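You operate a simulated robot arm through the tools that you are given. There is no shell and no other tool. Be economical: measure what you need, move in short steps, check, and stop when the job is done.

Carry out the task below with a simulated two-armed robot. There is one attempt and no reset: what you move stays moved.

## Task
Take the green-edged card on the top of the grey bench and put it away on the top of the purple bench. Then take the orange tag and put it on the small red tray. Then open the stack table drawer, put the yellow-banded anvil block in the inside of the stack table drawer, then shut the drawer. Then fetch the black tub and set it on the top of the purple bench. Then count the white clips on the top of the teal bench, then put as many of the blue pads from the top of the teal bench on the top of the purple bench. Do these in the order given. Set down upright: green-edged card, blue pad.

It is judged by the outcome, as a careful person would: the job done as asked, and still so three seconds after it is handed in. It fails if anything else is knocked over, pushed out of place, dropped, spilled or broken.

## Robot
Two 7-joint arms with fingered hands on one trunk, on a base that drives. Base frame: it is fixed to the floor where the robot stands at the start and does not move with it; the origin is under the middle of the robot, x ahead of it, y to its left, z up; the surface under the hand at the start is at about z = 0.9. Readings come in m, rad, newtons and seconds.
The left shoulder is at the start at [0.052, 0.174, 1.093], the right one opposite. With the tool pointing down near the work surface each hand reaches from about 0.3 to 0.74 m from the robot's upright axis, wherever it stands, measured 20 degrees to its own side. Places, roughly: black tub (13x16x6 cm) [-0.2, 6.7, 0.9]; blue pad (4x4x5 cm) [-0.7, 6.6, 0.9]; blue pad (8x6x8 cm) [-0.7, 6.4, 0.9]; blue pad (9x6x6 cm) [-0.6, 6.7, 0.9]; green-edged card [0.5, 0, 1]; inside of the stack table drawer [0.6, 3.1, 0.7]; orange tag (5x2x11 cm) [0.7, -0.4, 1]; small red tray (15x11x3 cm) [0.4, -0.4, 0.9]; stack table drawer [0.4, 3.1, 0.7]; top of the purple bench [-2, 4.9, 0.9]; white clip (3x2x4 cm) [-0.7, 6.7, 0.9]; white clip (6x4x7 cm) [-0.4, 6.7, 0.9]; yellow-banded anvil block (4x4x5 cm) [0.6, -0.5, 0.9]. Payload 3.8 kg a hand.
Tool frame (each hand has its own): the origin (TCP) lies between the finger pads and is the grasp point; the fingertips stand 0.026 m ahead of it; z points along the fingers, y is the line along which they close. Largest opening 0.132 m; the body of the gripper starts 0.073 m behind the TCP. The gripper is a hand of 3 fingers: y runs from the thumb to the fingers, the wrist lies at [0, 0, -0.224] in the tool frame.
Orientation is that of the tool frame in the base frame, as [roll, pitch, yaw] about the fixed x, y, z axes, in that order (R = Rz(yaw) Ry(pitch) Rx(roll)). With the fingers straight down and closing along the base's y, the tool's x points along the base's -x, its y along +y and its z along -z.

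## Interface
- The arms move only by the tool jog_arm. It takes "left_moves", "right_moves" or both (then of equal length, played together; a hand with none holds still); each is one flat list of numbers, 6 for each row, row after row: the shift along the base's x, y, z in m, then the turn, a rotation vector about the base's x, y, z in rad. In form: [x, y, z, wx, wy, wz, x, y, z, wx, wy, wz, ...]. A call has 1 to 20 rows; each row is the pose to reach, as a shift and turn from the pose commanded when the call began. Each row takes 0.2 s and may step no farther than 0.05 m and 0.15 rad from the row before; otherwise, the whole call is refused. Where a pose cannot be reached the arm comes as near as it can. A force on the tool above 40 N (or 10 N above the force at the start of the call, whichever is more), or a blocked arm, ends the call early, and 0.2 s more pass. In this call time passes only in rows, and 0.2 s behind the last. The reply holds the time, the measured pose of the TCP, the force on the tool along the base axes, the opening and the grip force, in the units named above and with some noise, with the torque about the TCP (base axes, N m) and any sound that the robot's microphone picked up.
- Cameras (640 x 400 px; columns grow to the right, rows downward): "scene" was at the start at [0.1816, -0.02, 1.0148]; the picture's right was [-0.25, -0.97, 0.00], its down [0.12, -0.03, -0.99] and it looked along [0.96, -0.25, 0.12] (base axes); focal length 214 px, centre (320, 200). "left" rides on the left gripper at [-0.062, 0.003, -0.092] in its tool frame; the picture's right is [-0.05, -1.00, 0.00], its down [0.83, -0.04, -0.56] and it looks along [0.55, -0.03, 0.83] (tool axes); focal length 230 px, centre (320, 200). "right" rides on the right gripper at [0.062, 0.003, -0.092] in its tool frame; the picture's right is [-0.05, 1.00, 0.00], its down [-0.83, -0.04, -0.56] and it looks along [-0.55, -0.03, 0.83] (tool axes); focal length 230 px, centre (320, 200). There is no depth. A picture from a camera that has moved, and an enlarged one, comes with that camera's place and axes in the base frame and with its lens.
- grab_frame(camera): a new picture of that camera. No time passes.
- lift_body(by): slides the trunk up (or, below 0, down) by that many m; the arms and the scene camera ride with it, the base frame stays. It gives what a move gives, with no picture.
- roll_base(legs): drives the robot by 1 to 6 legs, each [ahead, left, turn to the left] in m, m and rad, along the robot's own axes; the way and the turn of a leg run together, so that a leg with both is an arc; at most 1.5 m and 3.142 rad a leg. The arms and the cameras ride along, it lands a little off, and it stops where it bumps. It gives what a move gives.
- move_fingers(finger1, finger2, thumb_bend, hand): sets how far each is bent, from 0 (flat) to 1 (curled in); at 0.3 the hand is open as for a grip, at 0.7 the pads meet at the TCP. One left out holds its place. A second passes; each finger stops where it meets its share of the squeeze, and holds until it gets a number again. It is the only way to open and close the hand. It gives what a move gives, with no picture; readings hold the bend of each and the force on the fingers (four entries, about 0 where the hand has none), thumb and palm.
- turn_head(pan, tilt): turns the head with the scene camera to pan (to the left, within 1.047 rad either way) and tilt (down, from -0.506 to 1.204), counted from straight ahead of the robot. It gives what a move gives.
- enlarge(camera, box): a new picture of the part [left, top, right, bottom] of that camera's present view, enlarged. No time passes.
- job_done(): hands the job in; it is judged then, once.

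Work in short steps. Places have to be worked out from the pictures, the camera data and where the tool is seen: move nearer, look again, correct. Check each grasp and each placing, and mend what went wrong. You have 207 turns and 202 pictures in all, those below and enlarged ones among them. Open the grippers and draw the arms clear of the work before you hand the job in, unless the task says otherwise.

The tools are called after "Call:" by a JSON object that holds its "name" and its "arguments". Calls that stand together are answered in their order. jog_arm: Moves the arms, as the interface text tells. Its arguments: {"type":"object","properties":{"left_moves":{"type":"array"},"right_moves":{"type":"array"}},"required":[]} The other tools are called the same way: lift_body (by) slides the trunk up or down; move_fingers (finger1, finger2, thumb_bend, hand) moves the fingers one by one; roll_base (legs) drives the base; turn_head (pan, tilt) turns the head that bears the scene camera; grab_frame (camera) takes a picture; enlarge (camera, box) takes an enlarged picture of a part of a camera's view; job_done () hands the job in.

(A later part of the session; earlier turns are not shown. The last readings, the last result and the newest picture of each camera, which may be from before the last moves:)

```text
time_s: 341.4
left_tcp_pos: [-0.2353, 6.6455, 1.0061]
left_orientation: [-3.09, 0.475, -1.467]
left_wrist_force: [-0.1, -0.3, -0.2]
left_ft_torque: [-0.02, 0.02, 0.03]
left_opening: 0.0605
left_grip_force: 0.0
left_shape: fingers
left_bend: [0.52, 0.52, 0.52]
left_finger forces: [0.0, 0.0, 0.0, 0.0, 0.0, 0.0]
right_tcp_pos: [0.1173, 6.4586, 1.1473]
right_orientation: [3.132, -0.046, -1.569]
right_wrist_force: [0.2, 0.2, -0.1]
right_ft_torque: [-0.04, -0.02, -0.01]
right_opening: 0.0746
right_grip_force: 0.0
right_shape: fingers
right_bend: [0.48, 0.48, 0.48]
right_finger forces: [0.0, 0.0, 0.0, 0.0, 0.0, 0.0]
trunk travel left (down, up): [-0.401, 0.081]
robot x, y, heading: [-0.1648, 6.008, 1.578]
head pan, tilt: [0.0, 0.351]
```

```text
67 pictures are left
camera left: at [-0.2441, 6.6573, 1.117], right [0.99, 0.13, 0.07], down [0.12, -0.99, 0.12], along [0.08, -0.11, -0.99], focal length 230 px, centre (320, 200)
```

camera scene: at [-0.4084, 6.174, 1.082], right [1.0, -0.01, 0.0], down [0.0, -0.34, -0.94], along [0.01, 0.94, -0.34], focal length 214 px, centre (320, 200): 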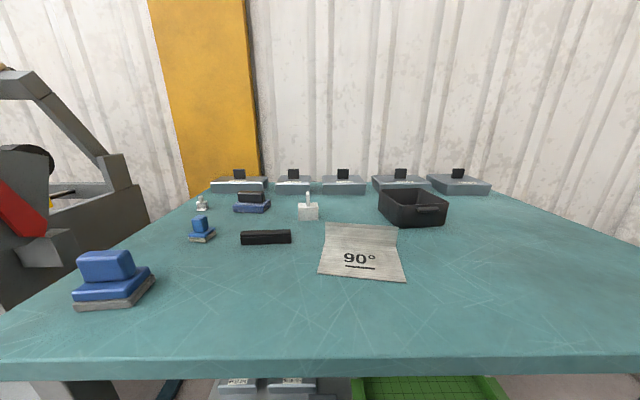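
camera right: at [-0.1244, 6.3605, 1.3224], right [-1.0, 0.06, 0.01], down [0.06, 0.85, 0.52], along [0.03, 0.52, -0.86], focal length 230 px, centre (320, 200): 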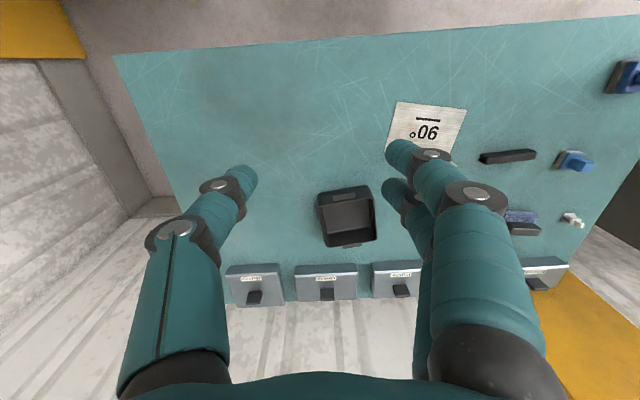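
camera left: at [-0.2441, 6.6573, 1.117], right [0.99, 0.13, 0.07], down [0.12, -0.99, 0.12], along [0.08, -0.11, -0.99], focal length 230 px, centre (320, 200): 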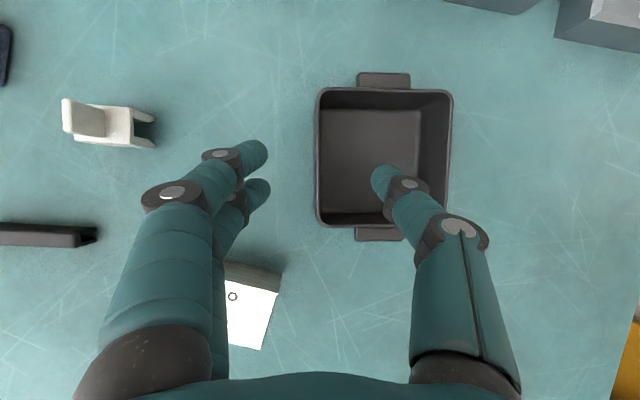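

Thumb is inside, fingers outside, wall midway. Lower to z≈0.94 and pinch.

Call:
{"name": "jog_arm", "arguments": {"left_moves": [0, 0, -0.03, 0, 0, 0, 0, 0.0, -0.05, 0, 0, 0, 0, 0.0, -0.064, 0, 0, 0]}}

Call:
{"name": "move_fingers", "arguments": {"hand": "left", "finger1": 0.8, "finger2": 0.8, "thumb_bend": 0.8}}

Call:
{"name": "grab_frame", "arguments": {"camera": "left"}}

```text
time_s: 342.1
left_tcp_pos: [-0.2362, 6.6444, 0.9447]
left_orientation: [-3.09, 0.473, -1.466]
left_wrist_force: [-0.4, 0.6, 0.3]
left_ft_torque: [-0.02, -0.01, 0.0]
left_opening: 0.0607
left_grip_force: 0.0
left_shape: fingers
left_bend: [0.52, 0.52, 0.52]
left_finger forces: [0.1, 0.1, 0.1, 0.0, 0.0, 0.0]
right_tcp_pos: [0.1165, 6.4593, 1.1483]
right_orientation: [3.13, -0.043, -1.568]
right_wrist_force: [0.8, -0.1, 0.0]
right_ft_torque: [0.0, 0.02, 0.02]
right_opening: 0.0743
right_grip_force: 0.0
right_shape: fingers
right_bend: [0.48, 0.48, 0.48]
right_finger forces: [0.0, 0.0, 0.0, 0.0, 0.1, 0.1]
trunk travel left (down, up): [-0.401, 0.081]
robot x, y, heading: [-0.1654, 6.0107, 1.577]
head pan, tilt: [0.0, 0.351]
```

```text
time_s: 343.1
left_tcp_pos: [-0.2356, 6.6456, 0.9461]
left_orientation: [-3.091, 0.475, -1.467]
left_wrist_force: [-0.2, -0.7, -0.9]
left_ft_torque: [0.02, 0.02, 0.01]
left_opening: 0.0001
left_grip_force: 0.0
left_shape: fingers
left_bend: [0.77, 0.77, 0.75]
left_finger forces: [0.0, 0.0, 0.1, 0.0, 0.0, 0.0]
right_tcp_pos: [0.1177, 6.4585, 1.1482]
right_orientation: [3.131, -0.044, -1.569]
right_wrist_force: [0.7, 0.7, -0.3]
right_ft_torque: [0.04, -0.01, -0.01]
right_opening: 0.0744
right_grip_force: 0.1
right_shape: fingers
right_bend: [0.48, 0.48, 0.48]
right_finger forces: [0.0, 0.0, 0.0, 0.1, 0.0, 0.0]
trunk travel left (down, up): [-0.401, 0.081]
robot x, y, heading: [-0.1636, 6.0074, 1.571]
head pan, tilt: [0.0, 0.351]
```

```text
66 pictures are left
camera left: at [-0.2457, 6.6567, 1.0559], right [0.99, 0.13, 0.07], down [0.12, -0.99, 0.12], along [0.08, -0.11, -0.99], focal length 230 px, centre (320, 200)
```

left: 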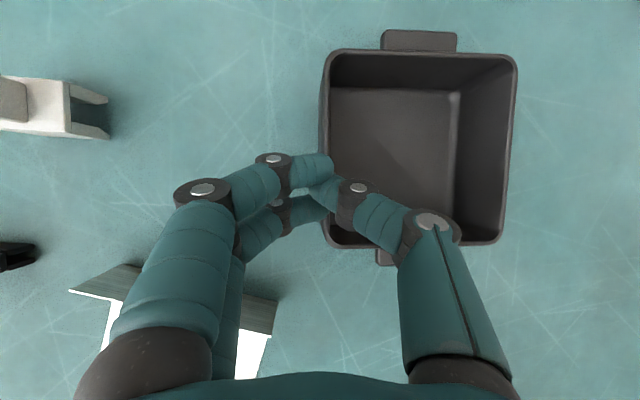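

Fingers closed above the rim: from the scaling between pictures the rim is at z≈0.90 (this bench is ~0.84 high). Open, lower 6 cm, and pinch again.

Call:
{"name": "move_fingers", "arguments": {"hand": "left", "finger1": 0.54, "finger2": 0.54, "thumb_bend": 0.54}}

Call:
{"name": "jog_arm", "arguments": {"left_moves": [0, 0.005, -0.02, 0, 0, 0, 0, 0.01, -0.04, 0, 0, 0, 0, 0.015, -0.058, 0, 0, 0]}}

Call:
{"name": "grab_frame", "arguments": {"camera": "left"}}

```text
time_s: 344.1
left_tcp_pos: [-0.2369, 6.6438, 0.9444]
left_orientation: [-3.093, 0.475, -1.467]
left_wrist_force: [-0.7, 0.0, -0.3]
left_ft_torque: [-0.01, 0.01, -0.02]
left_opening: 0.0536
left_grip_force: 0.1
left_shape: fingers
left_bend: [0.54, 0.54, 0.54]
left_finger forces: [0.0, 0.0, 0.1, 0.1, 0.0, 0.0]
right_tcp_pos: [0.1186, 6.458, 1.1477]
right_orientation: [3.132, -0.045, -1.568]
right_wrist_force: [0.5, 0.0, 0.7]
right_ft_torque: [0.01, -0.04, 0.01]
right_opening: 0.0744
right_grip_force: 0.2
right_shape: fingers
right_bend: [0.48, 0.48, 0.48]
right_finger forces: [0.1, 0.0, 0.0, 0.1, 0.1, 0.0]
trunk travel left (down, up): [-0.401, 0.081]
robot x, y, heading: [-0.1627, 6.0053, 1.578]
head pan, tilt: [0.0, 0.351]
```

```text
time_s: 344.9
left_tcp_pos: [-0.234, 6.6617, 0.888]
left_orientation: [-3.09, 0.48, -1.467]
left_wrist_force: [-0.3, 0.4, 9.4]
left_ft_torque: [0.01, 0.35, 0.0]
left_opening: 0.0538
left_grip_force: 5.0
left_shape: fingers
left_bend: [0.54, 0.56, 0.54]
left_finger forces: [0.0, 9.5, 0.0, 0.1, 0.1, 0.1]
right_tcp_pos: [0.1188, 6.4572, 1.1485]
right_orientation: [3.13, -0.041, -1.57]
right_wrist_force: [-0.3, 0.6, 0.2]
right_ft_torque: [-0.01, 0.01, -0.01]
right_opening: 0.0747
right_grip_force: 0.0
right_shape: fingers
right_bend: [0.48, 0.48, 0.48]
right_finger forces: [0.1, 0.0, 0.0, 0.1, 0.0, 0.0]
trunk travel left (down, up): [-0.401, 0.081]
robot x, y, heading: [-0.1644, 6.0096, 1.567]
head pan, tilt: [0.0, 0.351]
```

```text
65 pictures are left
camera left: at [-0.2442, 6.6721, 0.9985], right [0.99, 0.13, 0.07], down [0.12, -0.99, 0.11], along [0.08, -0.1, -0.99], focal length 230 px, centre (320, 200)
```

left: 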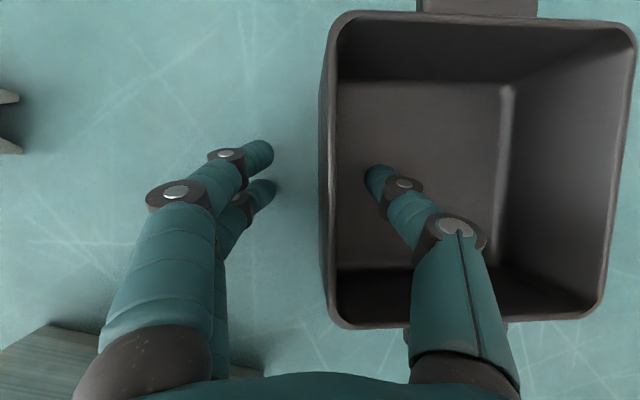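

Lower finger just touched the bench. Raise 6 mm and pinch the wall.

Call:
{"name": "jog_arm", "arguments": {"left_moves": [0, 0, 0.007, 0, 0, 0]}}

Call:
{"name": "move_fingers", "arguments": {"hand": "left", "finger1": 0.85, "finger2": 0.85, "thumb_bend": 0.85}}

Call:
{"name": "grab_frame", "arguments": {"camera": "left"}}

```text
time_s: 345.4
left_tcp_pos: [-0.2348, 6.659, 0.8912]
left_orientation: [-3.09, 0.472, -1.469]
left_wrist_force: [0.1, 0.8, 0.0]
left_ft_torque: [0.01, 0.02, 0.06]
left_opening: 0.0539
left_grip_force: 0.1
left_shape: fingers
left_bend: [0.54, 0.54, 0.54]
left_finger forces: [0.0, 0.1, 0.0, 0.0, 0.0, 0.1]
right_tcp_pos: [0.1178, 6.4602, 1.1482]
right_orientation: [3.13, -0.044, -1.569]
right_wrist_force: [-0.5, -0.1, 0.3]
right_ft_torque: [0.03, 0.0, 0.0]
right_opening: 0.0747
right_grip_force: 0.1
right_shape: fingers
right_bend: [0.48, 0.48, 0.48]
right_finger forces: [0.0, 0.1, 0.0, 0.1, 0.0, 0.1]
trunk travel left (down, up): [-0.401, 0.081]
robot x, y, heading: [-0.1614, 6.01, 1.573]
head pan, tilt: [0.0, 0.351]
```

```text
time_s: 346.4
left_tcp_pos: [-0.2335, 6.6612, 0.8916]
left_orientation: [-3.091, 0.475, -1.466]
left_wrist_force: [-0.9, -0.2, -0.8]
left_ft_torque: [0.05, 0.01, 0.0]
left_opening: 0.0039
left_grip_force: 24.3
left_shape: fingers
left_bend: [0.75, 0.75, 0.73]
left_finger forces: [12.2, 12.3, 0.0, 0.0, 24.5, 0.1]
right_tcp_pos: [0.1173, 6.4583, 1.1483]
right_orientation: [3.133, -0.043, -1.569]
right_wrist_force: [-0.2, 0.0, 1.0]
right_ft_torque: [0.03, 0.02, -0.02]
right_opening: 0.0746
right_grip_force: 0.1
right_shape: fingers
right_bend: [0.48, 0.48, 0.48]
right_finger forces: [0.0, 0.0, 0.1, 0.0, 0.0, 0.1]
trunk travel left (down, up): [-0.401, 0.081]
robot x, y, heading: [-0.1636, 6.0138, 1.575]
head pan, tilt: [0.0, 0.351]
```

```text
64 pictures are left
camera left: at [-0.2445, 6.6729, 1.0023], right [0.99, 0.13, 0.07], down [0.12, -0.99, 0.12], along [0.08, -0.11, -0.99], focal length 230 px, centre (320, 200)
```

left: 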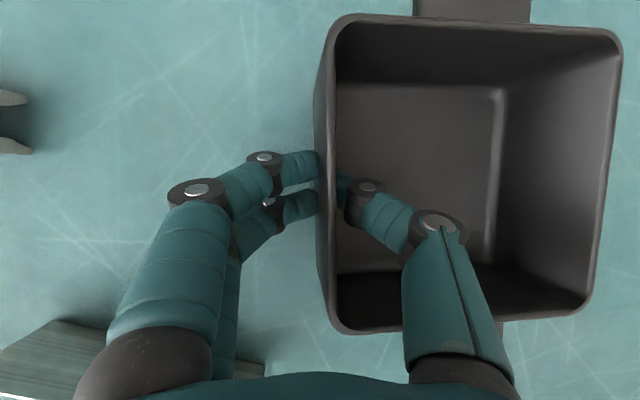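

Wall pinched at 24 N. Test-lift 5 cm and check tilt.

Call:
{"name": "jog_arm", "arguments": {"left_moves": [0, 0, 0.015, 0, 0, 0, 0, 0, 0.03, 0, 0, 0, 0, 0, 0.05, 0, 0, 0]}}

Call:
{"name": "grab_frame", "arguments": {"camera": "left"}}

Call:
{"name": "grab_frame", "arguments": {"camera": "scene"}}

```text
time_s: 347.1
left_tcp_pos: [-0.2328, 6.659, 0.9431]
left_orientation: [-3.092, 0.473, -1.469]
left_wrist_force: [-1.2, 0.8, -1.2]
left_ft_torque: [-0.04, 0.06, 0.01]
left_opening: 0.0039
left_grip_force: 24.8
left_shape: fingers
left_bend: [0.76, 0.76, 0.73]
left_finger forces: [11.4, 13.1, 0.1, 0.1, 24.7, 0.1]
right_tcp_pos: [0.1189, 6.4592, 1.1477]
right_orientation: [3.131, -0.043, -1.568]
right_wrist_force: [-0.5, 0.3, 0.0]
right_ft_torque: [-0.04, -0.02, 0.0]
right_opening: 0.0748
right_grip_force: 0.1
right_shape: fingers
right_bend: [0.48, 0.48, 0.48]
right_finger forces: [0.0, 0.0, 0.0, 0.1, 0.0, 0.0]
trunk travel left (down, up): [-0.401, 0.081]
robot x, y, heading: [-0.1628, 6.0059, 1.573]
head pan, tilt: [0.0, 0.351]
```

```text
63 pictures are left
camera left: at [-0.2426, 6.6716, 1.0537], right [0.99, 0.13, 0.07], down [0.12, -0.99, 0.12], along [0.08, -0.11, -0.99], focal length 230 px, centre (320, 200)
```

left: 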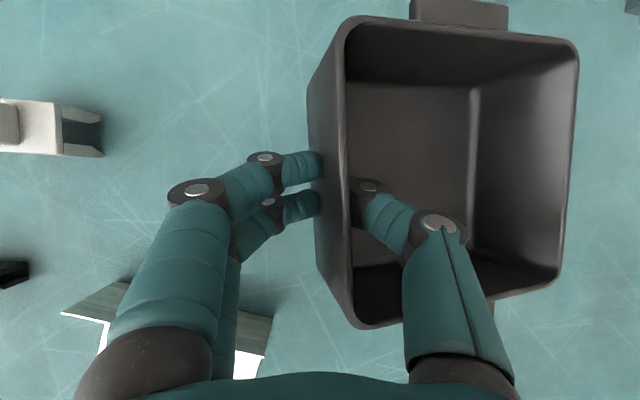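

```text
62 pictures are left
camera scene: at [-0.1646, 6.2025, 0.973], right [1.0, 0.0, 0.0], down [0.0, -0.34, -0.94], along [0.0, 0.94, -0.34], focal length 214 px, centre (320, 200)
```

scene: 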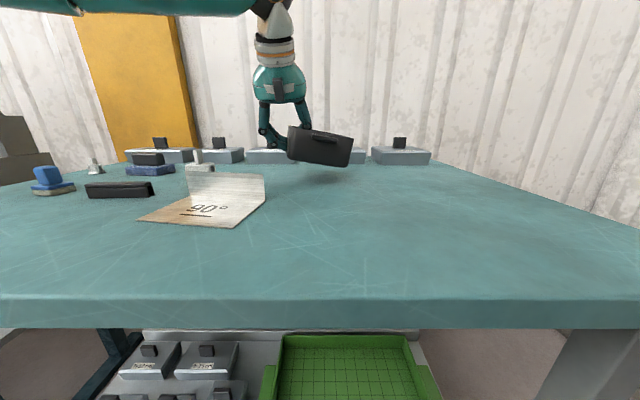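

Held but it sags ~15° to the right; light enough. Raise it further, roll the hand to level it, and pull it back over the bench edge.

Call:
{"name": "jog_arm", "arguments": {"left_moves": [0, -0.01, 0.035, 0, -0.06, 0, 0, -0.03, 0.075, 0, -0.12, 0, 0, -0.06, 0.11, 0, -0.18, 0, 0, -0.1, 0.13, 0, -0.24, 0, 0, -0.14, 0.14, 0, -0.26, 0, -0.01, -0.18, 0.15, 0, -0.26, 0]}}

Call:
{"name": "grab_frame", "arguments": {"camera": "scene"}}

Call:
{"name": "grab_frame", "arguments": {"camera": "left"}}

```text
time_s: 348.6
left_tcp_pos: [-0.2461, 6.4773, 1.094]
left_orientation: [-2.805, 0.432, -1.341]
left_wrist_force: [-0.5, -0.4, -1.2]
left_ft_torque: [0.0, 0.06, -0.03]
left_opening: 0.0036
left_grip_force: 24.1
left_shape: fingers
left_bend: [0.76, 0.76, 0.73]
left_finger forces: [11.3, 12.8, 0.0, 0.0, 24.1, 0.0]
right_tcp_pos: [0.118, 6.4568, 1.148]
right_orientation: [3.134, -0.044, -1.568]
right_wrist_force: [-0.6, -0.1, -0.3]
right_ft_torque: [-0.01, 0.01, 0.03]
right_opening: 0.0745
right_grip_force: 0.1
right_shape: fingers
right_bend: [0.48, 0.48, 0.48]
right_finger forces: [0.0, 0.1, 0.0, 0.1, 0.0, 0.0]
trunk travel left (down, up): [-0.401, 0.081]
robot x, y, heading: [-0.1669, 6.0074, 1.577]
head pan, tilt: [0.0, 0.351]
```

```text
61 pictures are left
camera scene: at [-0.165, 6.2021, 0.9731], right [1.0, 0.0, 0.0], down [0.0, -0.34, -0.94], along [0.0, 0.94, -0.34], focal length 214 px, centre (320, 200)
```

scene: 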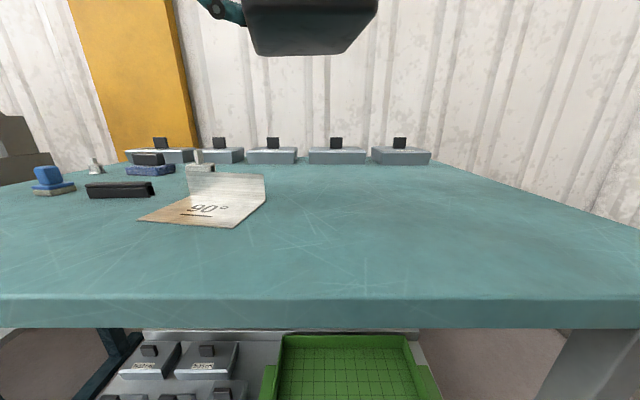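

```text
60 pictures are left
camera left: at [-0.2829, 6.488, 1.1983], right [0.94, 0.13, 0.32], down [0.09, -0.99, 0.14], along [0.34, -0.11, -0.94], focal length 230 px, centre (320, 200)
```

left: 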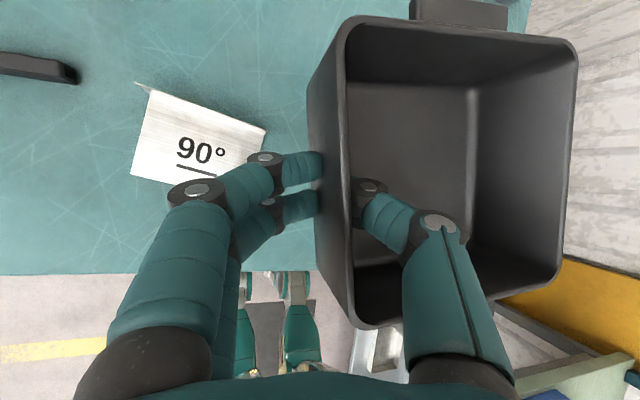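

Tub is level now. Drive back, around and over to the purple bench.

Call:
{"name": "roll_base", "arguments": {"legs": [[-1.0, 0.15, 0], [-1.1, 0.3, 0], [0, 1.3, 0]]}}

Call:
{"name": "turn_head", "arguments": {"pan": 0.0, "tilt": 0.25}}

Call:
{"name": "grab_frame", "arguments": {"camera": "scene"}}

```text
time_s: 370.3
left_tcp_pos: [-1.9693, 4.4402, 1.0928]
left_orientation: [-2.806, 0.432, -1.36]
left_wrist_force: [0.0, -0.1, -0.4]
left_ft_torque: [-0.01, 0.0, 0.01]
left_opening: 0.0037
left_grip_force: 24.1
left_shape: fingers
left_bend: [0.76, 0.76, 0.73]
left_finger forces: [11.6, 12.7, 0.0, 0.1, 24.1, 0.0]
right_tcp_pos: [-1.6058, 4.4149, 1.1473]
right_orientation: [3.133, -0.043, -1.592]
right_wrist_force: [0.3, -0.5, -0.9]
right_ft_torque: [-0.01, -0.01, 0.01]
right_opening: 0.0744
right_grip_force: 0.0
right_shape: fingers
right_bend: [0.48, 0.48, 0.48]
right_finger forces: [0.0, 0.0, 0.0, 0.0, 0.0, 0.0]
trunk travel left (down, up): [-0.401, 0.081]
robot x, y, heading: [-1.8957, 3.9728, 1.549]
head pan, tilt: [0.0, 0.351]
```

```text
time_s: 370.9
left_tcp_pos: [-1.9702, 4.4406, 1.0943]
left_orientation: [-2.806, 0.432, -1.361]
left_wrist_force: [-0.8, 0.9, -1.3]
left_ft_torque: [-0.04, 0.06, 0.0]
left_opening: 0.004
left_grip_force: 24.7
left_shape: fingers
left_bend: [0.76, 0.76, 0.73]
left_finger forces: [11.7, 12.8, 0.0, 0.0, 24.2, 0.0]
right_tcp_pos: [-1.6078, 4.415, 1.1482]
right_orientation: [3.131, -0.043, -1.591]
right_wrist_force: [0.4, 0.0, 0.0]
right_ft_torque: [-0.01, -0.01, 0.0]
right_opening: 0.0743
right_grip_force: 0.1
right_shape: fingers
right_bend: [0.48, 0.48, 0.48]
right_finger forces: [0.0, 0.0, 0.0, 0.0, 0.1, 0.0]
trunk travel left (down, up): [-0.401, 0.081]
robot x, y, heading: [-1.8974, 3.9688, 1.553]
head pan, tilt: [0.0, 0.25]
```

```text
59 pictures are left
camera scene: at [-1.8955, 4.1649, 0.9823], right [1.0, -0.02, 0.0], down [0.0, -0.25, -0.97], along [0.02, 0.97, -0.25], focal length 214 px, centre (320, 200)
```

scene: 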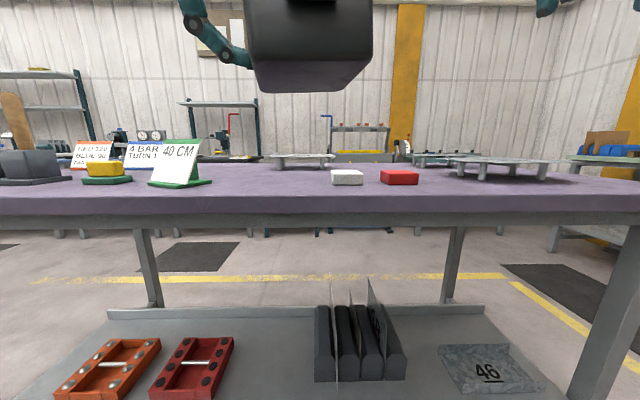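

Card still stands. Move in 0.25 m, keeping the tub high over the free strip.

Call:
{"name": "roll_base", "arguments": {"legs": [[0.24, 0.04, 0.015]]}}

Call:
{"name": "turn_head", "arguments": {"pan": 0.0, "tilt": 0.45}}

Call:
{"name": "grab_frame", "arguments": {"camera": "scene"}}

Call:
{"name": "grab_frame", "arguments": {"camera": "left"}}

```text
time_s: 372.7
left_tcp_pos: [-2.014, 4.6788, 1.0929]
left_orientation: [-2.806, 0.432, -1.348]
left_wrist_force: [-0.1, -0.6, -0.7]
left_ft_torque: [-0.05, 0.08, 0.01]
left_opening: 0.0039
left_grip_force: 24.3
left_shape: fingers
left_bend: [0.76, 0.76, 0.73]
left_finger forces: [11.6, 12.8, 0.1, 0.1, 24.3, 0.1]
right_tcp_pos: [-1.6507, 4.6573, 1.1476]
right_orientation: [3.129, -0.044, -1.577]
right_wrist_force: [0.2, 0.0, 0.6]
right_ft_torque: [-0.01, 0.0, 0.01]
right_opening: 0.0746
right_grip_force: 0.0
right_shape: fingers
right_bend: [0.48, 0.48, 0.48]
right_finger forces: [0.0, 0.0, 0.0, 0.0, 0.0, 0.0]
trunk travel left (down, up): [-0.401, 0.081]
robot x, y, heading: [-1.9338, 4.2069, 1.569]
head pan, tilt: [0.0, 0.25]
```

```text
time_s: 373.4
left_tcp_pos: [-2.0127, 4.6783, 1.0927]
left_orientation: [-2.806, 0.43, -1.347]
left_wrist_force: [0.3, 0.4, -0.6]
left_ft_torque: [-0.01, 0.07, 0.03]
left_opening: 0.0037
left_grip_force: 24.8
left_shape: fingers
left_bend: [0.76, 0.76, 0.73]
left_finger forces: [11.6, 12.8, 0.0, 0.0, 24.2, 0.1]
right_tcp_pos: [-1.6493, 4.6567, 1.1475]
right_orientation: [3.132, -0.043, -1.575]
right_wrist_force: [-0.1, 0.5, 0.2]
right_ft_torque: [0.01, 0.0, -0.01]
right_opening: 0.0744
right_grip_force: 0.0
right_shape: fingers
right_bend: [0.48, 0.48, 0.48]
right_finger forces: [0.0, 0.0, 0.0, 0.0, 0.0, 0.0]
trunk travel left (down, up): [-0.401, 0.081]
robot x, y, heading: [-1.9349, 4.2071, 1.566]
head pan, tilt: [0.0, 0.45]
```

```text
58 pictures are left
camera scene: at [-1.9345, 4.4015, 0.9638], right [1.0, 0.0, 0.0], down [0.0, -0.43, -0.9], along [0.0, 0.9, -0.43], focal length 214 px, centre (320, 200)
```

scene: 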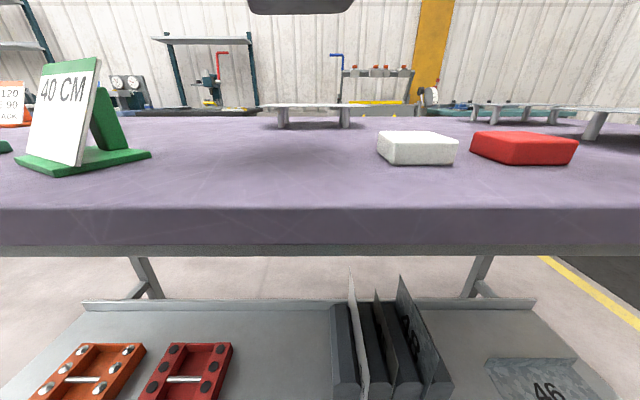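

```text
57 pictures are left
camera left: at [-2.0504, 4.6899, 1.198], right [0.94, 0.12, 0.32], down [0.08, -0.99, 0.14], along [0.33, -0.11, -0.94], focal length 230 px, centre (320, 200)
```

left: 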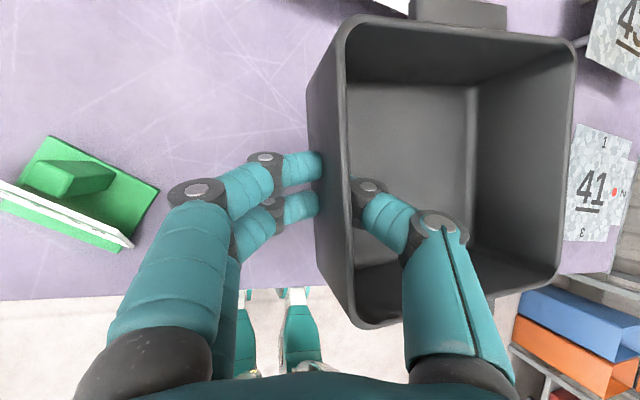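

Clear spot behind the white block line. Carry the tub to centre ≈(-1.96, 4.80) and lower in steps.

Call:
{"name": "jog_arm", "arguments": {"left_moves": [-0.005, 0.04, 0, 0, 0, 0, -0.01, 0.08, 0, 0, 0, 0, -0.013, 0.107, -0.02, 0, 0, 0, -0.013, 0.107, -0.06, 0, 0, 0, -0.013, 0.107, -0.1, 0, 0, 0, -0.013, 0.107, -0.12, 0, 0, 0]}}

Call:
{"name": "grab_frame", "arguments": {"camera": "scene"}}

```text
time_s: 374.8
left_tcp_pos: [-2.0244, 4.785, 0.9749]
left_orientation: [-2.803, 0.431, -1.346]
left_wrist_force: [0.0, 0.0, -1.4]
left_ft_torque: [-0.02, 0.08, -0.02]
left_opening: 0.0036
left_grip_force: 23.7
left_shape: fingers
left_bend: [0.76, 0.76, 0.73]
left_finger forces: [11.5, 12.7, 0.0, 0.0, 24.3, 0.0]
right_tcp_pos: [-1.6508, 4.6574, 1.1482]
right_orientation: [3.132, -0.044, -1.576]
right_wrist_force: [-0.2, 0.2, -0.3]
right_ft_torque: [0.02, 0.03, -0.01]
right_opening: 0.0746
right_grip_force: 0.1
right_shape: fingers
right_bend: [0.48, 0.48, 0.48]
right_finger forces: [0.0, 0.0, 0.0, 0.0, 0.0, 0.1]
trunk travel left (down, up): [-0.401, 0.081]
robot x, y, heading: [-1.9364, 4.2064, 1.571]
head pan, tilt: [0.0, 0.45]
```

```text
56 pictures are left
camera scene: at [-1.9346, 4.4015, 0.9637], right [1.0, 0.0, 0.0], down [0.0, -0.44, -0.9], along [0.0, 0.9, -0.44], focal length 214 px, centre (320, 200)
```

scene: 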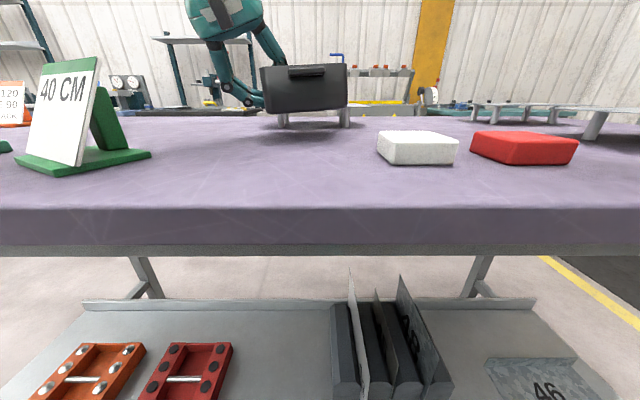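

Nearly level, ~4.5 cm above the bench. Lower with a slight roll correction.

Call:
{"name": "jog_arm", "arguments": {"left_moves": [0, -0.005, -0.015, 0, 0.04, 0, 0, -0.01, -0.03, 0, 0.08, 0, 0, -0.01, -0.038, 0, 0.08, 0]}}

Call:
{"name": "enlarge", "arguments": {"camera": "scene", "box": [190, 40, 430, 190]}}

```text
time_s: 375.6
left_tcp_pos: [-2.0265, 4.7755, 0.9351]
left_orientation: [-2.889, 0.448, -1.384]
left_wrist_force: [-0.5, -0.6, 0.5]
left_ft_torque: [0.06, 0.04, 0.03]
left_opening: 0.0037
left_grip_force: 24.7
left_shape: fingers
left_bend: [0.76, 0.76, 0.73]
left_finger forces: [12.9, 11.8, 0.0, 0.1, 24.3, 0.0]
right_tcp_pos: [-1.6499, 4.6581, 1.1481]
right_orientation: [3.131, -0.044, -1.578]
right_wrist_force: [-0.2, 0.2, 0.5]
right_ft_torque: [-0.03, -0.02, -0.01]
right_opening: 0.0744
right_grip_force: 0.0
right_shape: fingers
right_bend: [0.48, 0.48, 0.48]
right_finger forces: [0.0, 0.0, 0.1, 0.1, 0.0, 0.0]
trunk travel left (down, up): [-0.401, 0.081]
robot x, y, heading: [-1.9315, 4.2074, 1.567]
head pan, tilt: [0.0, 0.45]
```

```text
2.67 times, centred on (310, 115) of scene
camera zoom: at [-1.9346, 4.4014, 0.9638], right [1.0, 0.0, 0.0], down [0.0, -0.44, -0.9], along [0.0, 0.9, -0.44], focal length 572 px, centre (347, 427)
```

zoom: 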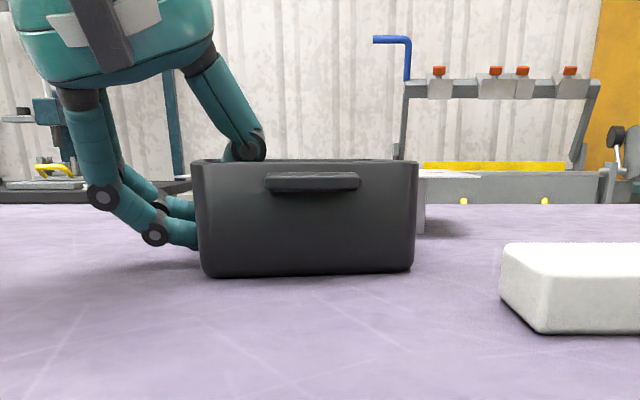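

Just about in contact and level. Press 4 mm further and open.

Call:
{"name": "jog_arm", "arguments": {"left_moves": [0, 0, -0.004, 0, 0.02, 0]}}

Call:
{"name": "move_fingers", "arguments": {"hand": "left", "finger1": 0.56, "finger2": 0.56, "thumb_bend": 0.56}}

Call:
{"name": "grab_frame", "arguments": {"camera": "left"}}

```text
time_s: 376.0
left_tcp_pos: [-2.0246, 4.7749, 0.9341]
left_orientation: [-2.91, 0.458, -1.39]
left_wrist_force: [-1.8, -1.3, 13.7]
left_ft_torque: [0.14, -0.01, 0.04]
left_opening: 0.0035
left_grip_force: 26.8
left_shape: fingers
left_bend: [0.76, 0.76, 0.73]
left_finger forces: [14.6, 13.3, 0.0, 0.0, 26.2, 0.1]
right_tcp_pos: [-1.6503, 4.6566, 1.1497]
right_orientation: [3.131, -0.043, -1.574]
right_wrist_force: [0.1, -0.5, 0.4]
right_ft_torque: [0.02, 0.02, 0.0]
right_opening: 0.0746
right_grip_force: 0.1
right_shape: fingers
right_bend: [0.48, 0.48, 0.48]
right_finger forces: [0.0, 0.0, 0.0, 0.0, 0.0, 0.0]
trunk travel left (down, up): [-0.401, 0.081]
robot x, y, heading: [-1.936, 4.2102, 1.566]
head pan, tilt: [0.0, 0.45]
```

```text
time_s: 377.0
left_tcp_pos: [-2.0264, 4.773, 0.9323]
left_orientation: [-2.912, 0.453, -1.394]
left_wrist_force: [3.2, -1.3, 11.7]
left_ft_torque: [-0.03, -0.08, -0.02]
left_opening: 0.0471
left_grip_force: 5.6
left_shape: fingers
left_bend: [0.56, 0.71, 0.56]
left_finger forces: [0.4, 10.7, 0.1, 0.0, 0.0, 0.1]
right_tcp_pos: [-1.6508, 4.6563, 1.148]
right_orientation: [3.131, -0.042, -1.577]
right_wrist_force: [-0.2, -0.4, 0.1]
right_ft_torque: [0.03, -0.03, 0.0]
right_opening: 0.0746
right_grip_force: 0.1
right_shape: fingers
right_bend: [0.48, 0.48, 0.48]
right_finger forces: [0.0, 0.0, 0.0, 0.0, 0.1, 0.0]
trunk travel left (down, up): [-0.401, 0.081]
robot x, y, heading: [-1.9369, 4.2099, 1.567]
head pan, tilt: [0.0, 0.45]
```

```text
54 pictures are left
camera left: at [-2.052, 4.7858, 1.04], right [0.97, 0.12, 0.23], down [0.09, -0.99, 0.13], along [0.24, -0.11, -0.97], focal length 230 px, centre (320, 200)
```

left: 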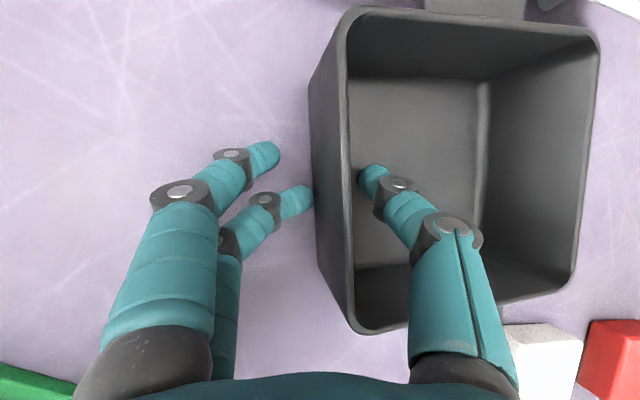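

Tub released. Withdraw upward and back.

Call:
{"name": "jog_arm", "arguments": {"left_moves": [0.0, -0.003, 0.012, 0, 0, 0, 0, -0.012, 0.04, 0, 0, 0, 0, -0.03, 0.08, 0, 0, 0, 0, -0.06, 0.115, 0, 0.05, 0, 0, -0.1, 0.14, 0, 0.1, 0, 0, -0.14, 0.16, 0, 0.18, 0]}}

Call:
{"name": "grab_frame", "arguments": {"camera": "scene"}}

```text
time_s: 378.4
left_tcp_pos: [-2.0267, 4.6294, 1.0936]
left_orientation: [-3.114, 0.475, -1.484]
left_wrist_force: [-0.6, -1.2, -0.2]
left_ft_torque: [-0.02, -0.02, -0.01]
left_opening: 0.0473
left_grip_force: 0.1
left_shape: fingers
left_bend: [0.56, 0.56, 0.56]
left_finger forces: [0.0, 0.1, 0.0, 0.0, 0.0, 0.0]
right_tcp_pos: [-1.6498, 4.6571, 1.1478]
right_orientation: [3.131, -0.043, -1.576]
right_wrist_force: [-0.7, 0.3, 0.5]
right_ft_torque: [0.01, -0.02, 0.01]
right_opening: 0.0747
right_grip_force: 0.0
right_shape: fingers
right_bend: [0.48, 0.48, 0.48]
right_finger forces: [0.1, 0.0, 0.1, 0.1, 0.0, 0.1]
trunk travel left (down, up): [-0.401, 0.081]
robot x, y, heading: [-1.933, 4.2071, 1.573]
head pan, tilt: [0.0, 0.45]
```

```text
53 pictures are left
camera scene: at [-1.9338, 4.4009, 0.9639], right [1.0, 0.0, 0.0], down [0.0, -0.43, -0.9], along [0.0, 0.9, -0.43], focal length 214 px, centre (320, 200)
```

scene: 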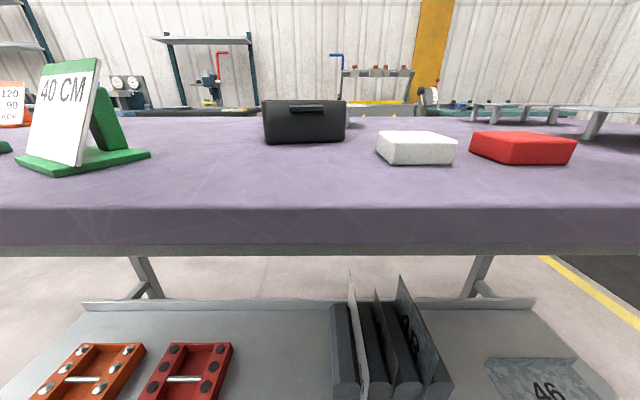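

Tub is set down upright on the purple bench. Return to the teal bench for the pads.

Call:
{"name": "roll_base", "arguments": {"legs": [[-0.25, -0.1, 0], [0, -1.2, 0], [1.0, 0, 0], [0.97, 0, 0]]}}

Call:
{"name": "lift_body", "arguments": {"by": 0.08}}

Call:
{"name": "turn_head", "arguments": {"pan": 0.0, "tilt": 0.4}}

Call:
{"name": "grab_frame", "arguments": {"camera": "scene"}}

Call:
{"name": "grab_frame", "arguments": {"camera": "left"}}

```text
time_s: 399.9
left_tcp_pos: [-0.6954, 6.3397, 1.0928]
left_orientation: [-3.114, 0.477, -1.508]
left_wrist_force: [-0.1, -0.1, 0.0]
left_ft_torque: [0.0, 0.01, -0.01]
left_opening: 0.0473
left_grip_force: 0.0
left_shape: fingers
left_bend: [0.56, 0.56, 0.56]
left_finger forces: [0.0, 0.0, 0.1, 0.0, 0.0, 0.0]
right_tcp_pos: [-0.3183, 6.3562, 1.1485]
right_orientation: [3.131, -0.044, -1.602]
right_wrist_force: [0.8, 0.9, -0.1]
right_ft_torque: [-0.02, 0.0, 0.0]
right_opening: 0.0745
right_grip_force: 0.0
right_shape: fingers
right_bend: [0.48, 0.48, 0.48]
right_finger forces: [0.0, 0.0, 0.1, 0.1, 0.0, 0.0]
trunk travel left (down, up): [-0.401, 0.081]
robot x, y, heading: [-0.6159, 5.9139, 1.542]
head pan, tilt: [0.0, 0.45]
```

```text
time_s: 401.1
left_tcp_pos: [-0.6941, 6.3398, 1.1716]
left_orientation: [-3.111, 0.471, -1.509]
left_wrist_force: [-0.1, -0.2, -0.9]
left_ft_torque: [0.01, -0.01, 0.02]
left_opening: 0.0472
left_grip_force: 0.0
left_shape: fingers
left_bend: [0.56, 0.56, 0.56]
left_finger forces: [0.1, 0.0, 0.1, 0.0, 0.0, 0.1]
right_tcp_pos: [-0.3185, 6.357, 1.2266]
right_orientation: [3.131, -0.047, -1.603]
right_wrist_force: [-0.2, 0.2, 0.0]
right_ft_torque: [-0.02, 0.0, -0.01]
right_opening: 0.0743
right_grip_force: 0.0
right_shape: fingers
right_bend: [0.48, 0.48, 0.48]
right_finger forces: [0.0, 0.1, 0.0, 0.1, 0.0, 0.0]
trunk travel left (down, up): [-0.481, 0.001]
robot x, y, heading: [-0.6138, 5.9164, 1.545]
head pan, tilt: [0.0, 0.45]
```

```text
time_s: 401.8
left_tcp_pos: [-0.6938, 6.34, 1.1728]
left_orientation: [-3.113, 0.474, -1.511]
left_wrist_force: [0.4, 0.4, -0.3]
left_ft_torque: [-0.02, 0.0, 0.0]
left_opening: 0.0474
left_grip_force: 0.1
left_shape: fingers
left_bend: [0.56, 0.56, 0.56]
left_finger forces: [0.0, 0.0, 0.0, 0.0, 0.0, 0.0]
right_tcp_pos: [-0.3184, 6.3562, 1.2273]
right_orientation: [3.131, -0.043, -1.6]
right_wrist_force: [-0.4, -0.5, 0.4]
right_ft_torque: [0.0, 0.0, 0.02]
right_opening: 0.0746
right_grip_force: 0.0
right_shape: fingers
right_bend: [0.48, 0.48, 0.48]
right_finger forces: [0.1, 0.0, 0.0, 0.0, 0.0, 0.0]
trunk travel left (down, up): [-0.481, 0.001]
robot x, y, heading: [-0.6155, 5.9151, 1.539]
head pan, tilt: [0.0, 0.4]
```

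```text
52 pictures are left
camera scene: at [-0.609, 6.1174, 1.0773], right [1.0, -0.03, 0.0], down [-0.01, -0.39, -0.92], along [0.03, 0.92, -0.39], focal length 214 px, centre (320, 200)
```

scene: 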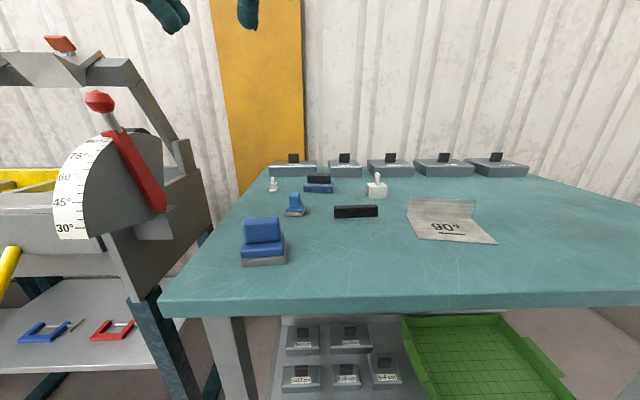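

```text
51 pictures are left
camera left: at [-0.7023, 6.3523, 1.2838], right [0.99, 0.1, 0.05], down [0.09, -0.99, 0.12], along [0.06, -0.11, -0.99], focal length 230 px, centre (320, 200)
```

left: 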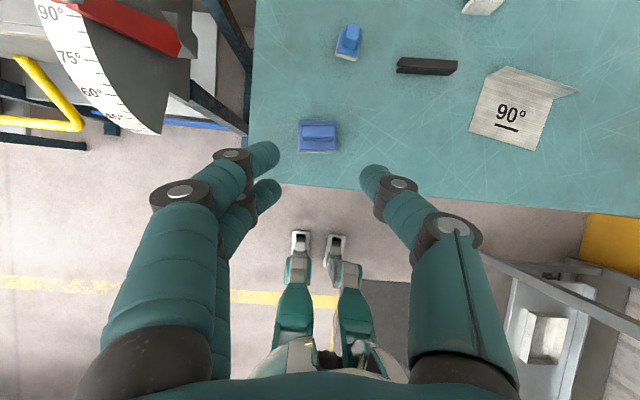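

Exactly two white clips on the bench, so two blue pads. Zoom on the pads to plan grips.

Call:
{"name": "enlarge", "arguments": {"camera": "scene", "box": [220, 160, 400, 280]}}

Call:
{"name": "enlarge", "arguments": {"camera": "left", "box": [270, 0, 390, 170]}}

```text
3.33 times, centred on (310, 220) of scene
camera zoom: at [-0.609, 6.1174, 1.0773], right [1.0, -0.03, 0.0], down [-0.01, -0.39, -0.92], along [0.03, 0.92, -0.39], focal length 715 px, centre (353, 133)
```

zoom: 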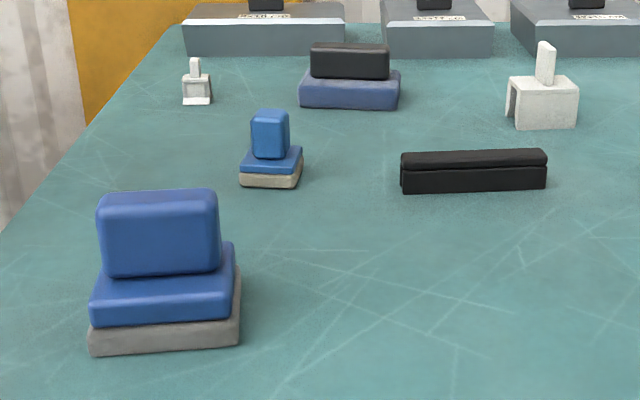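

```text
2.35 times, centred on (330, 85) of left
camera zoom: at [-0.7023, 6.3523, 1.2838], right [0.99, 0.1, 0.05], down [0.09, -0.99, 0.12], along [0.06, -0.11, -0.99], focal length 541 px, centre (296, 471)
```

zoom: 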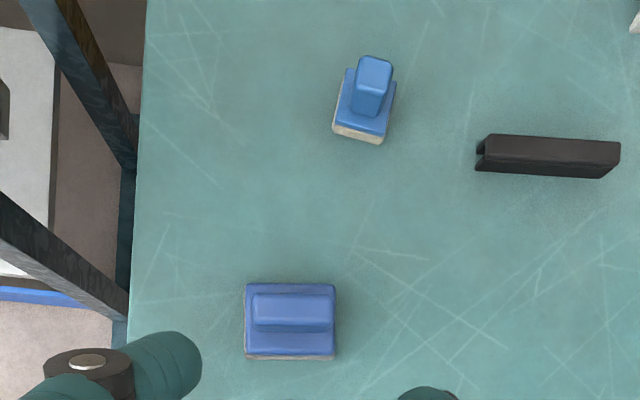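

Small pad: handle centre ≈(-0.652, 6.583), base 4 cm, yaw≈-0.14, bench z≈0.84. Lower the trunk, move in 9 cm, open the left hand and go above it.

Call:
{"name": "lift_body", "arguments": {"by": -0.08}}

Call:
{"name": "roll_base", "arguments": {"legs": [[0.09, -0.02, 0.028]]}}

Call:
{"name": "move_fingers", "arguments": {"hand": "left", "finger1": 0.47, "finger2": 0.47, "thumb_bend": 0.47}}

Call:
{"name": "jog_arm", "arguments": {"left_moves": [0.005, 0.03, 0, 0, 0, -0.1, 0.01, 0.06, 0, 0, 0, -0.19, 0.015, 0.09, -0.01, 0, 0, -0.19, 0.02, 0.11, -0.04, 0, 0, -0.19]}}

Call:
{"name": "grab_frame", "arguments": {"camera": "left"}}

```text
time_s: 402.9
left_tcp_pos: [-0.6945, 6.3384, 1.0942]
left_orientation: [-3.112, 0.476, -1.507]
left_wrist_force: [0.0, -0.2, 0.6]
left_ft_torque: [-0.01, 0.0, -0.04]
left_opening: 0.0473
left_grip_force: 0.0
left_shape: fingers
left_bend: [0.56, 0.56, 0.56]
left_finger forces: [0.1, 0.0, 0.1, 0.1, 0.0, 0.0]
right_tcp_pos: [-0.3187, 6.3547, 1.1485]
right_orientation: [3.13, -0.043, -1.603]
right_wrist_force: [0.1, 0.3, 0.1]
right_ft_torque: [-0.01, 0.02, -0.01]
right_opening: 0.0742
right_grip_force: 0.0
right_shape: fingers
right_bend: [0.48, 0.48, 0.48]
right_finger forces: [0.0, 0.0, 0.1, 0.1, 0.0, 0.0]
trunk travel left (down, up): [-0.401, 0.081]
robot x, y, heading: [-0.6126, 5.9144, 1.544]
head pan, tilt: [0.0, 0.4]
```

```text
time_s: 404.0
left_tcp_pos: [-0.6847, 6.4279, 1.0933]
left_orientation: [-3.112, 0.476, -1.484]
left_wrist_force: [0.2, -0.6, -0.4]
left_ft_torque: [-0.01, 0.01, 0.02]
left_opening: 0.0474
left_grip_force: 0.0
left_shape: fingers
left_bend: [0.56, 0.56, 0.56]
left_finger forces: [0.0, 0.1, 0.0, 0.0, 0.0, 0.0]
right_tcp_pos: [-0.3094, 6.4518, 1.1485]
right_orientation: [3.129, -0.044, -1.577]
right_wrist_force: [0.4, 0.1, 0.5]
right_ft_torque: [-0.06, 0.0, 0.05]
right_opening: 0.0745
right_grip_force: 0.1
right_shape: fingers
right_bend: [0.48, 0.48, 0.48]
right_finger forces: [0.0, 0.0, 0.1, 0.0, 0.0, 0.0]
trunk travel left (down, up): [-0.401, 0.081]
robot x, y, heading: [-0.5935, 6.0007, 1.571]
head pan, tilt: [0.0, 0.4]
```

```text
time_s: 405.0
left_tcp_pos: [-0.6849, 6.4279, 1.0934]
left_orientation: [-3.112, 0.474, -1.484]
left_wrist_force: [1.3, 0.7, 0.0]
left_ft_torque: [-0.02, 0.01, -0.01]
left_opening: 0.0772
left_grip_force: 0.1
left_shape: fingers
left_bend: [0.47, 0.47, 0.47]
left_finger forces: [0.1, 0.0, 0.0, 0.1, 0.1, 0.1]
right_tcp_pos: [-0.3092, 6.4529, 1.1475]
right_orientation: [3.131, -0.045, -1.575]
right_wrist_force: [0.2, -0.6, 0.7]
right_ft_torque: [-0.03, -0.03, -0.01]
right_opening: 0.0746
right_grip_force: 0.1
right_shape: fingers
right_bend: [0.48, 0.48, 0.48]
right_finger forces: [0.0, 0.0, 0.1, 0.1, 0.0, 0.1]
trunk travel left (down, up): [-0.401, 0.081]
robot x, y, heading: [-0.5922, 6.005, 1.567]
head pan, tilt: [0.0, 0.4]
```

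```text
time_s: 406.0
left_tcp_pos: [-0.6676, 6.5373, 1.0541]
left_orientation: [-3.113, 0.474, -1.674]
left_wrist_force: [-0.2, 0.3, -0.3]
left_ft_torque: [0.01, 0.0, 0.01]
left_opening: 0.0772
left_grip_force: 0.1
left_shape: fingers
left_bend: [0.47, 0.47, 0.47]
left_finger forces: [0.0, 0.0, 0.0, 0.0, 0.1, 0.0]
right_tcp_pos: [-0.3092, 6.4523, 1.1481]
right_orientation: [3.132, -0.044, -1.576]
right_wrist_force: [-0.5, -0.4, 0.0]
right_ft_torque: [0.0, 0.01, -0.01]
right_opening: 0.0746
right_grip_force: 0.0
right_shape: fingers
right_bend: [0.48, 0.48, 0.48]
right_finger forces: [0.1, 0.1, 0.0, 0.0, 0.0, 0.0]
trunk travel left (down, up): [-0.401, 0.081]
robot x, y, heading: [-0.5957, 6.0079, 1.566]
head pan, tilt: [0.0, 0.4]
```

```text
48 pictures are left
camera left: at [-0.6727, 6.5509, 1.1646], right [1.0, -0.07, 0.05], down [-0.08, -0.99, 0.11], along [0.04, -0.12, -0.99], focal length 230 px, centre (320, 200)
```

left: 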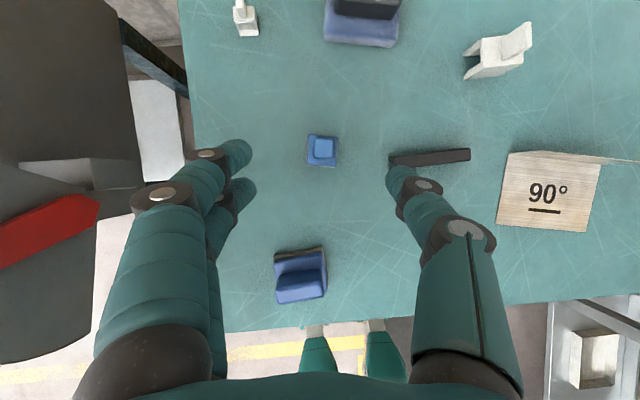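

Pad centre ≈(-0.653, 6.578). Narrow slightly (the black bar is near the thumb side) and descend to z≈0.892.

Call:
{"name": "move_fingers", "arguments": {"hand": "left", "finger1": 0.51, "finger2": 0.51, "thumb_bend": 0.51}}

Call:
{"name": "jog_arm", "arguments": {"left_moves": [0.006, 0.015, -0.04, 0, 0, 0, 0.012, 0.03, -0.08, 0, 0, 0, 0.0146, 0.033, -0.12, 0, 0, 0, 0.0146, 0.033, -0.145, 0, 0, 0, 0.0146, 0.033, -0.162, 0, 0, 0]}}

Call:
{"name": "grab_frame", "arguments": {"camera": "left"}}

```text
time_s: 407.0
left_tcp_pos: [-0.668, 6.5371, 1.0553]
left_orientation: [-3.115, 0.476, -1.673]
left_wrist_force: [-0.5, 0.5, -0.4]
left_ft_torque: [0.04, -0.01, -0.02]
left_opening: 0.0651
left_grip_force: 0.1
left_shape: fingers
left_bend: [0.51, 0.51, 0.51]
left_finger forces: [0.1, 0.0, 0.0, 0.0, 0.0, 0.0]
right_tcp_pos: [-0.3083, 6.452, 1.1496]
right_orientation: [3.132, -0.044, -1.576]
right_wrist_force: [-0.7, 0.8, -0.1]
right_ft_torque: [-0.05, -0.01, 0.02]
right_opening: 0.0744
right_grip_force: 0.1
right_shape: fingers
right_bend: [0.48, 0.48, 0.48]
right_finger forces: [0.0, 0.0, 0.0, 0.0, 0.0, 0.0]
trunk travel left (down, up): [-0.401, 0.081]
robot x, y, heading: [-0.5933, 6.0035, 1.568]
head pan, tilt: [0.0, 0.4]
```

```text
time_s: 408.2
left_tcp_pos: [-0.6496, 6.5691, 0.8905]
left_orientation: [-3.114, 0.475, -1.674]
left_wrist_force: [0.8, -0.2, 0.5]
left_ft_torque: [0.0, 0.01, -0.04]
left_opening: 0.065
left_grip_force: 0.1
left_shape: fingers
left_bend: [0.51, 0.51, 0.51]
left_finger forces: [0.0, 0.0, 0.1, 0.0, 0.1, 0.1]
right_tcp_pos: [-0.3091, 6.4527, 1.1488]
right_orientation: [3.13, -0.042, -1.577]
right_wrist_force: [0.4, 0.5, 0.6]
right_ft_torque: [0.0, 0.0, 0.01]
right_opening: 0.0743
right_grip_force: 0.0
right_shape: fingers
right_bend: [0.48, 0.48, 0.48]
right_finger forces: [0.0, 0.0, 0.0, 0.0, 0.0, 0.0]
trunk travel left (down, up): [-0.401, 0.081]
robot x, y, heading: [-0.5937, 6.0053, 1.566]
head pan, tilt: [0.0, 0.4]
```

```text
47 pictures are left
camera left: at [-0.6553, 6.5837, 1.0015], right [1.0, -0.07, 0.05], down [-0.07, -0.99, 0.11], along [0.04, -0.12, -0.99], focal length 230 px, centre (320, 200)
```

left: 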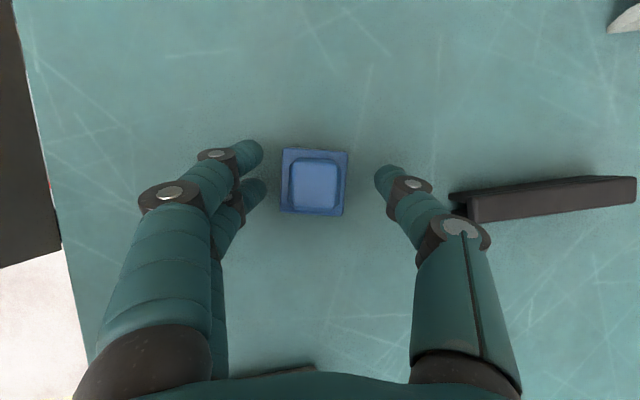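

Well centred and aligned. Close and lift.

Call:
{"name": "move_fingers", "arguments": {"hand": "left", "finger1": 0.78, "finger2": 0.78, "thumb_bend": 0.78}}

Call:
{"name": "jog_arm", "arguments": {"left_moves": [0, 0, 0.02, 0, 0, 0, 0, 0, 0.06, 0, 0, 0, 0, -0.01, 0.1, 0, 0, 0]}}

Call:
{"name": "grab_frame", "arguments": {"camera": "left"}}

```text
time_s: 409.2
left_tcp_pos: [-0.6493, 6.57, 0.8924]
left_orientation: [-3.112, 0.477, -1.672]
left_wrist_force: [0.5, 2.2, 5.1]
left_ft_torque: [0.04, -0.13, 0.02]
left_opening: 0.0248
left_grip_force: 24.8
left_shape: fingers
left_bend: [0.66, 0.63, 0.67]
left_finger forces: [9.7, 11.2, 0.1, 0.0, 28.3, 0.0]
right_tcp_pos: [-0.3082, 6.4525, 1.148]
right_orientation: [3.132, -0.044, -1.577]
right_wrist_force: [0.4, -0.4, -0.4]
right_ft_torque: [0.0, 0.01, -0.01]
right_opening: 0.0744
right_grip_force: 0.0
right_shape: fingers
right_bend: [0.48, 0.48, 0.48]
right_finger forces: [0.1, 0.0, 0.0, 0.1, 0.0, 0.0]
trunk travel left (down, up): [-0.401, 0.081]
robot x, y, heading: [-0.591, 6.0045, 1.566]
head pan, tilt: [0.0, 0.4]
```

```text
time_s: 410.0
left_tcp_pos: [-0.6471, 6.5583, 0.9906]
left_orientation: [-3.114, 0.474, -1.674]
left_wrist_force: [-0.4, 0.2, 0.1]
left_ft_torque: [0.01, 0.0, 0.03]
left_opening: 0.0248
left_grip_force: 23.0
left_shape: fingers
left_bend: [0.66, 0.63, 0.67]
left_finger forces: [9.3, 11.1, 0.1, 0.0, 25.8, 0.1]
right_tcp_pos: [-0.3079, 6.4519, 1.1482]
right_orientation: [3.131, -0.043, -1.577]
right_wrist_force: [0.2, 0.3, 0.4]
right_ft_torque: [0.0, 0.04, -0.01]
right_opening: 0.0745
right_grip_force: 0.1
right_shape: fingers
right_bend: [0.48, 0.48, 0.48]
right_finger forces: [0.2, 0.0, 0.0, 0.0, 0.0, 0.1]
trunk travel left (down, up): [-0.401, 0.081]
robot x, y, heading: [-0.5927, 6.0053, 1.566]
head pan, tilt: [0.0, 0.4]
```

```text
46 pictures are left
camera left: at [-0.6519, 6.5704, 1.1016], right [1.0, -0.07, 0.05], down [-0.07, -0.99, 0.11], along [0.04, -0.12, -0.99], focal length 230 px, centre (320, 200)
```

left: 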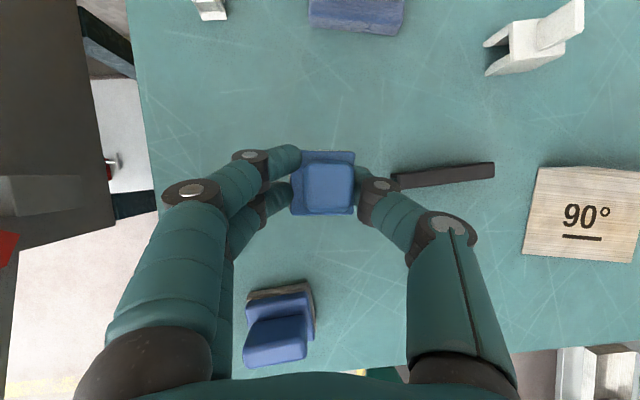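

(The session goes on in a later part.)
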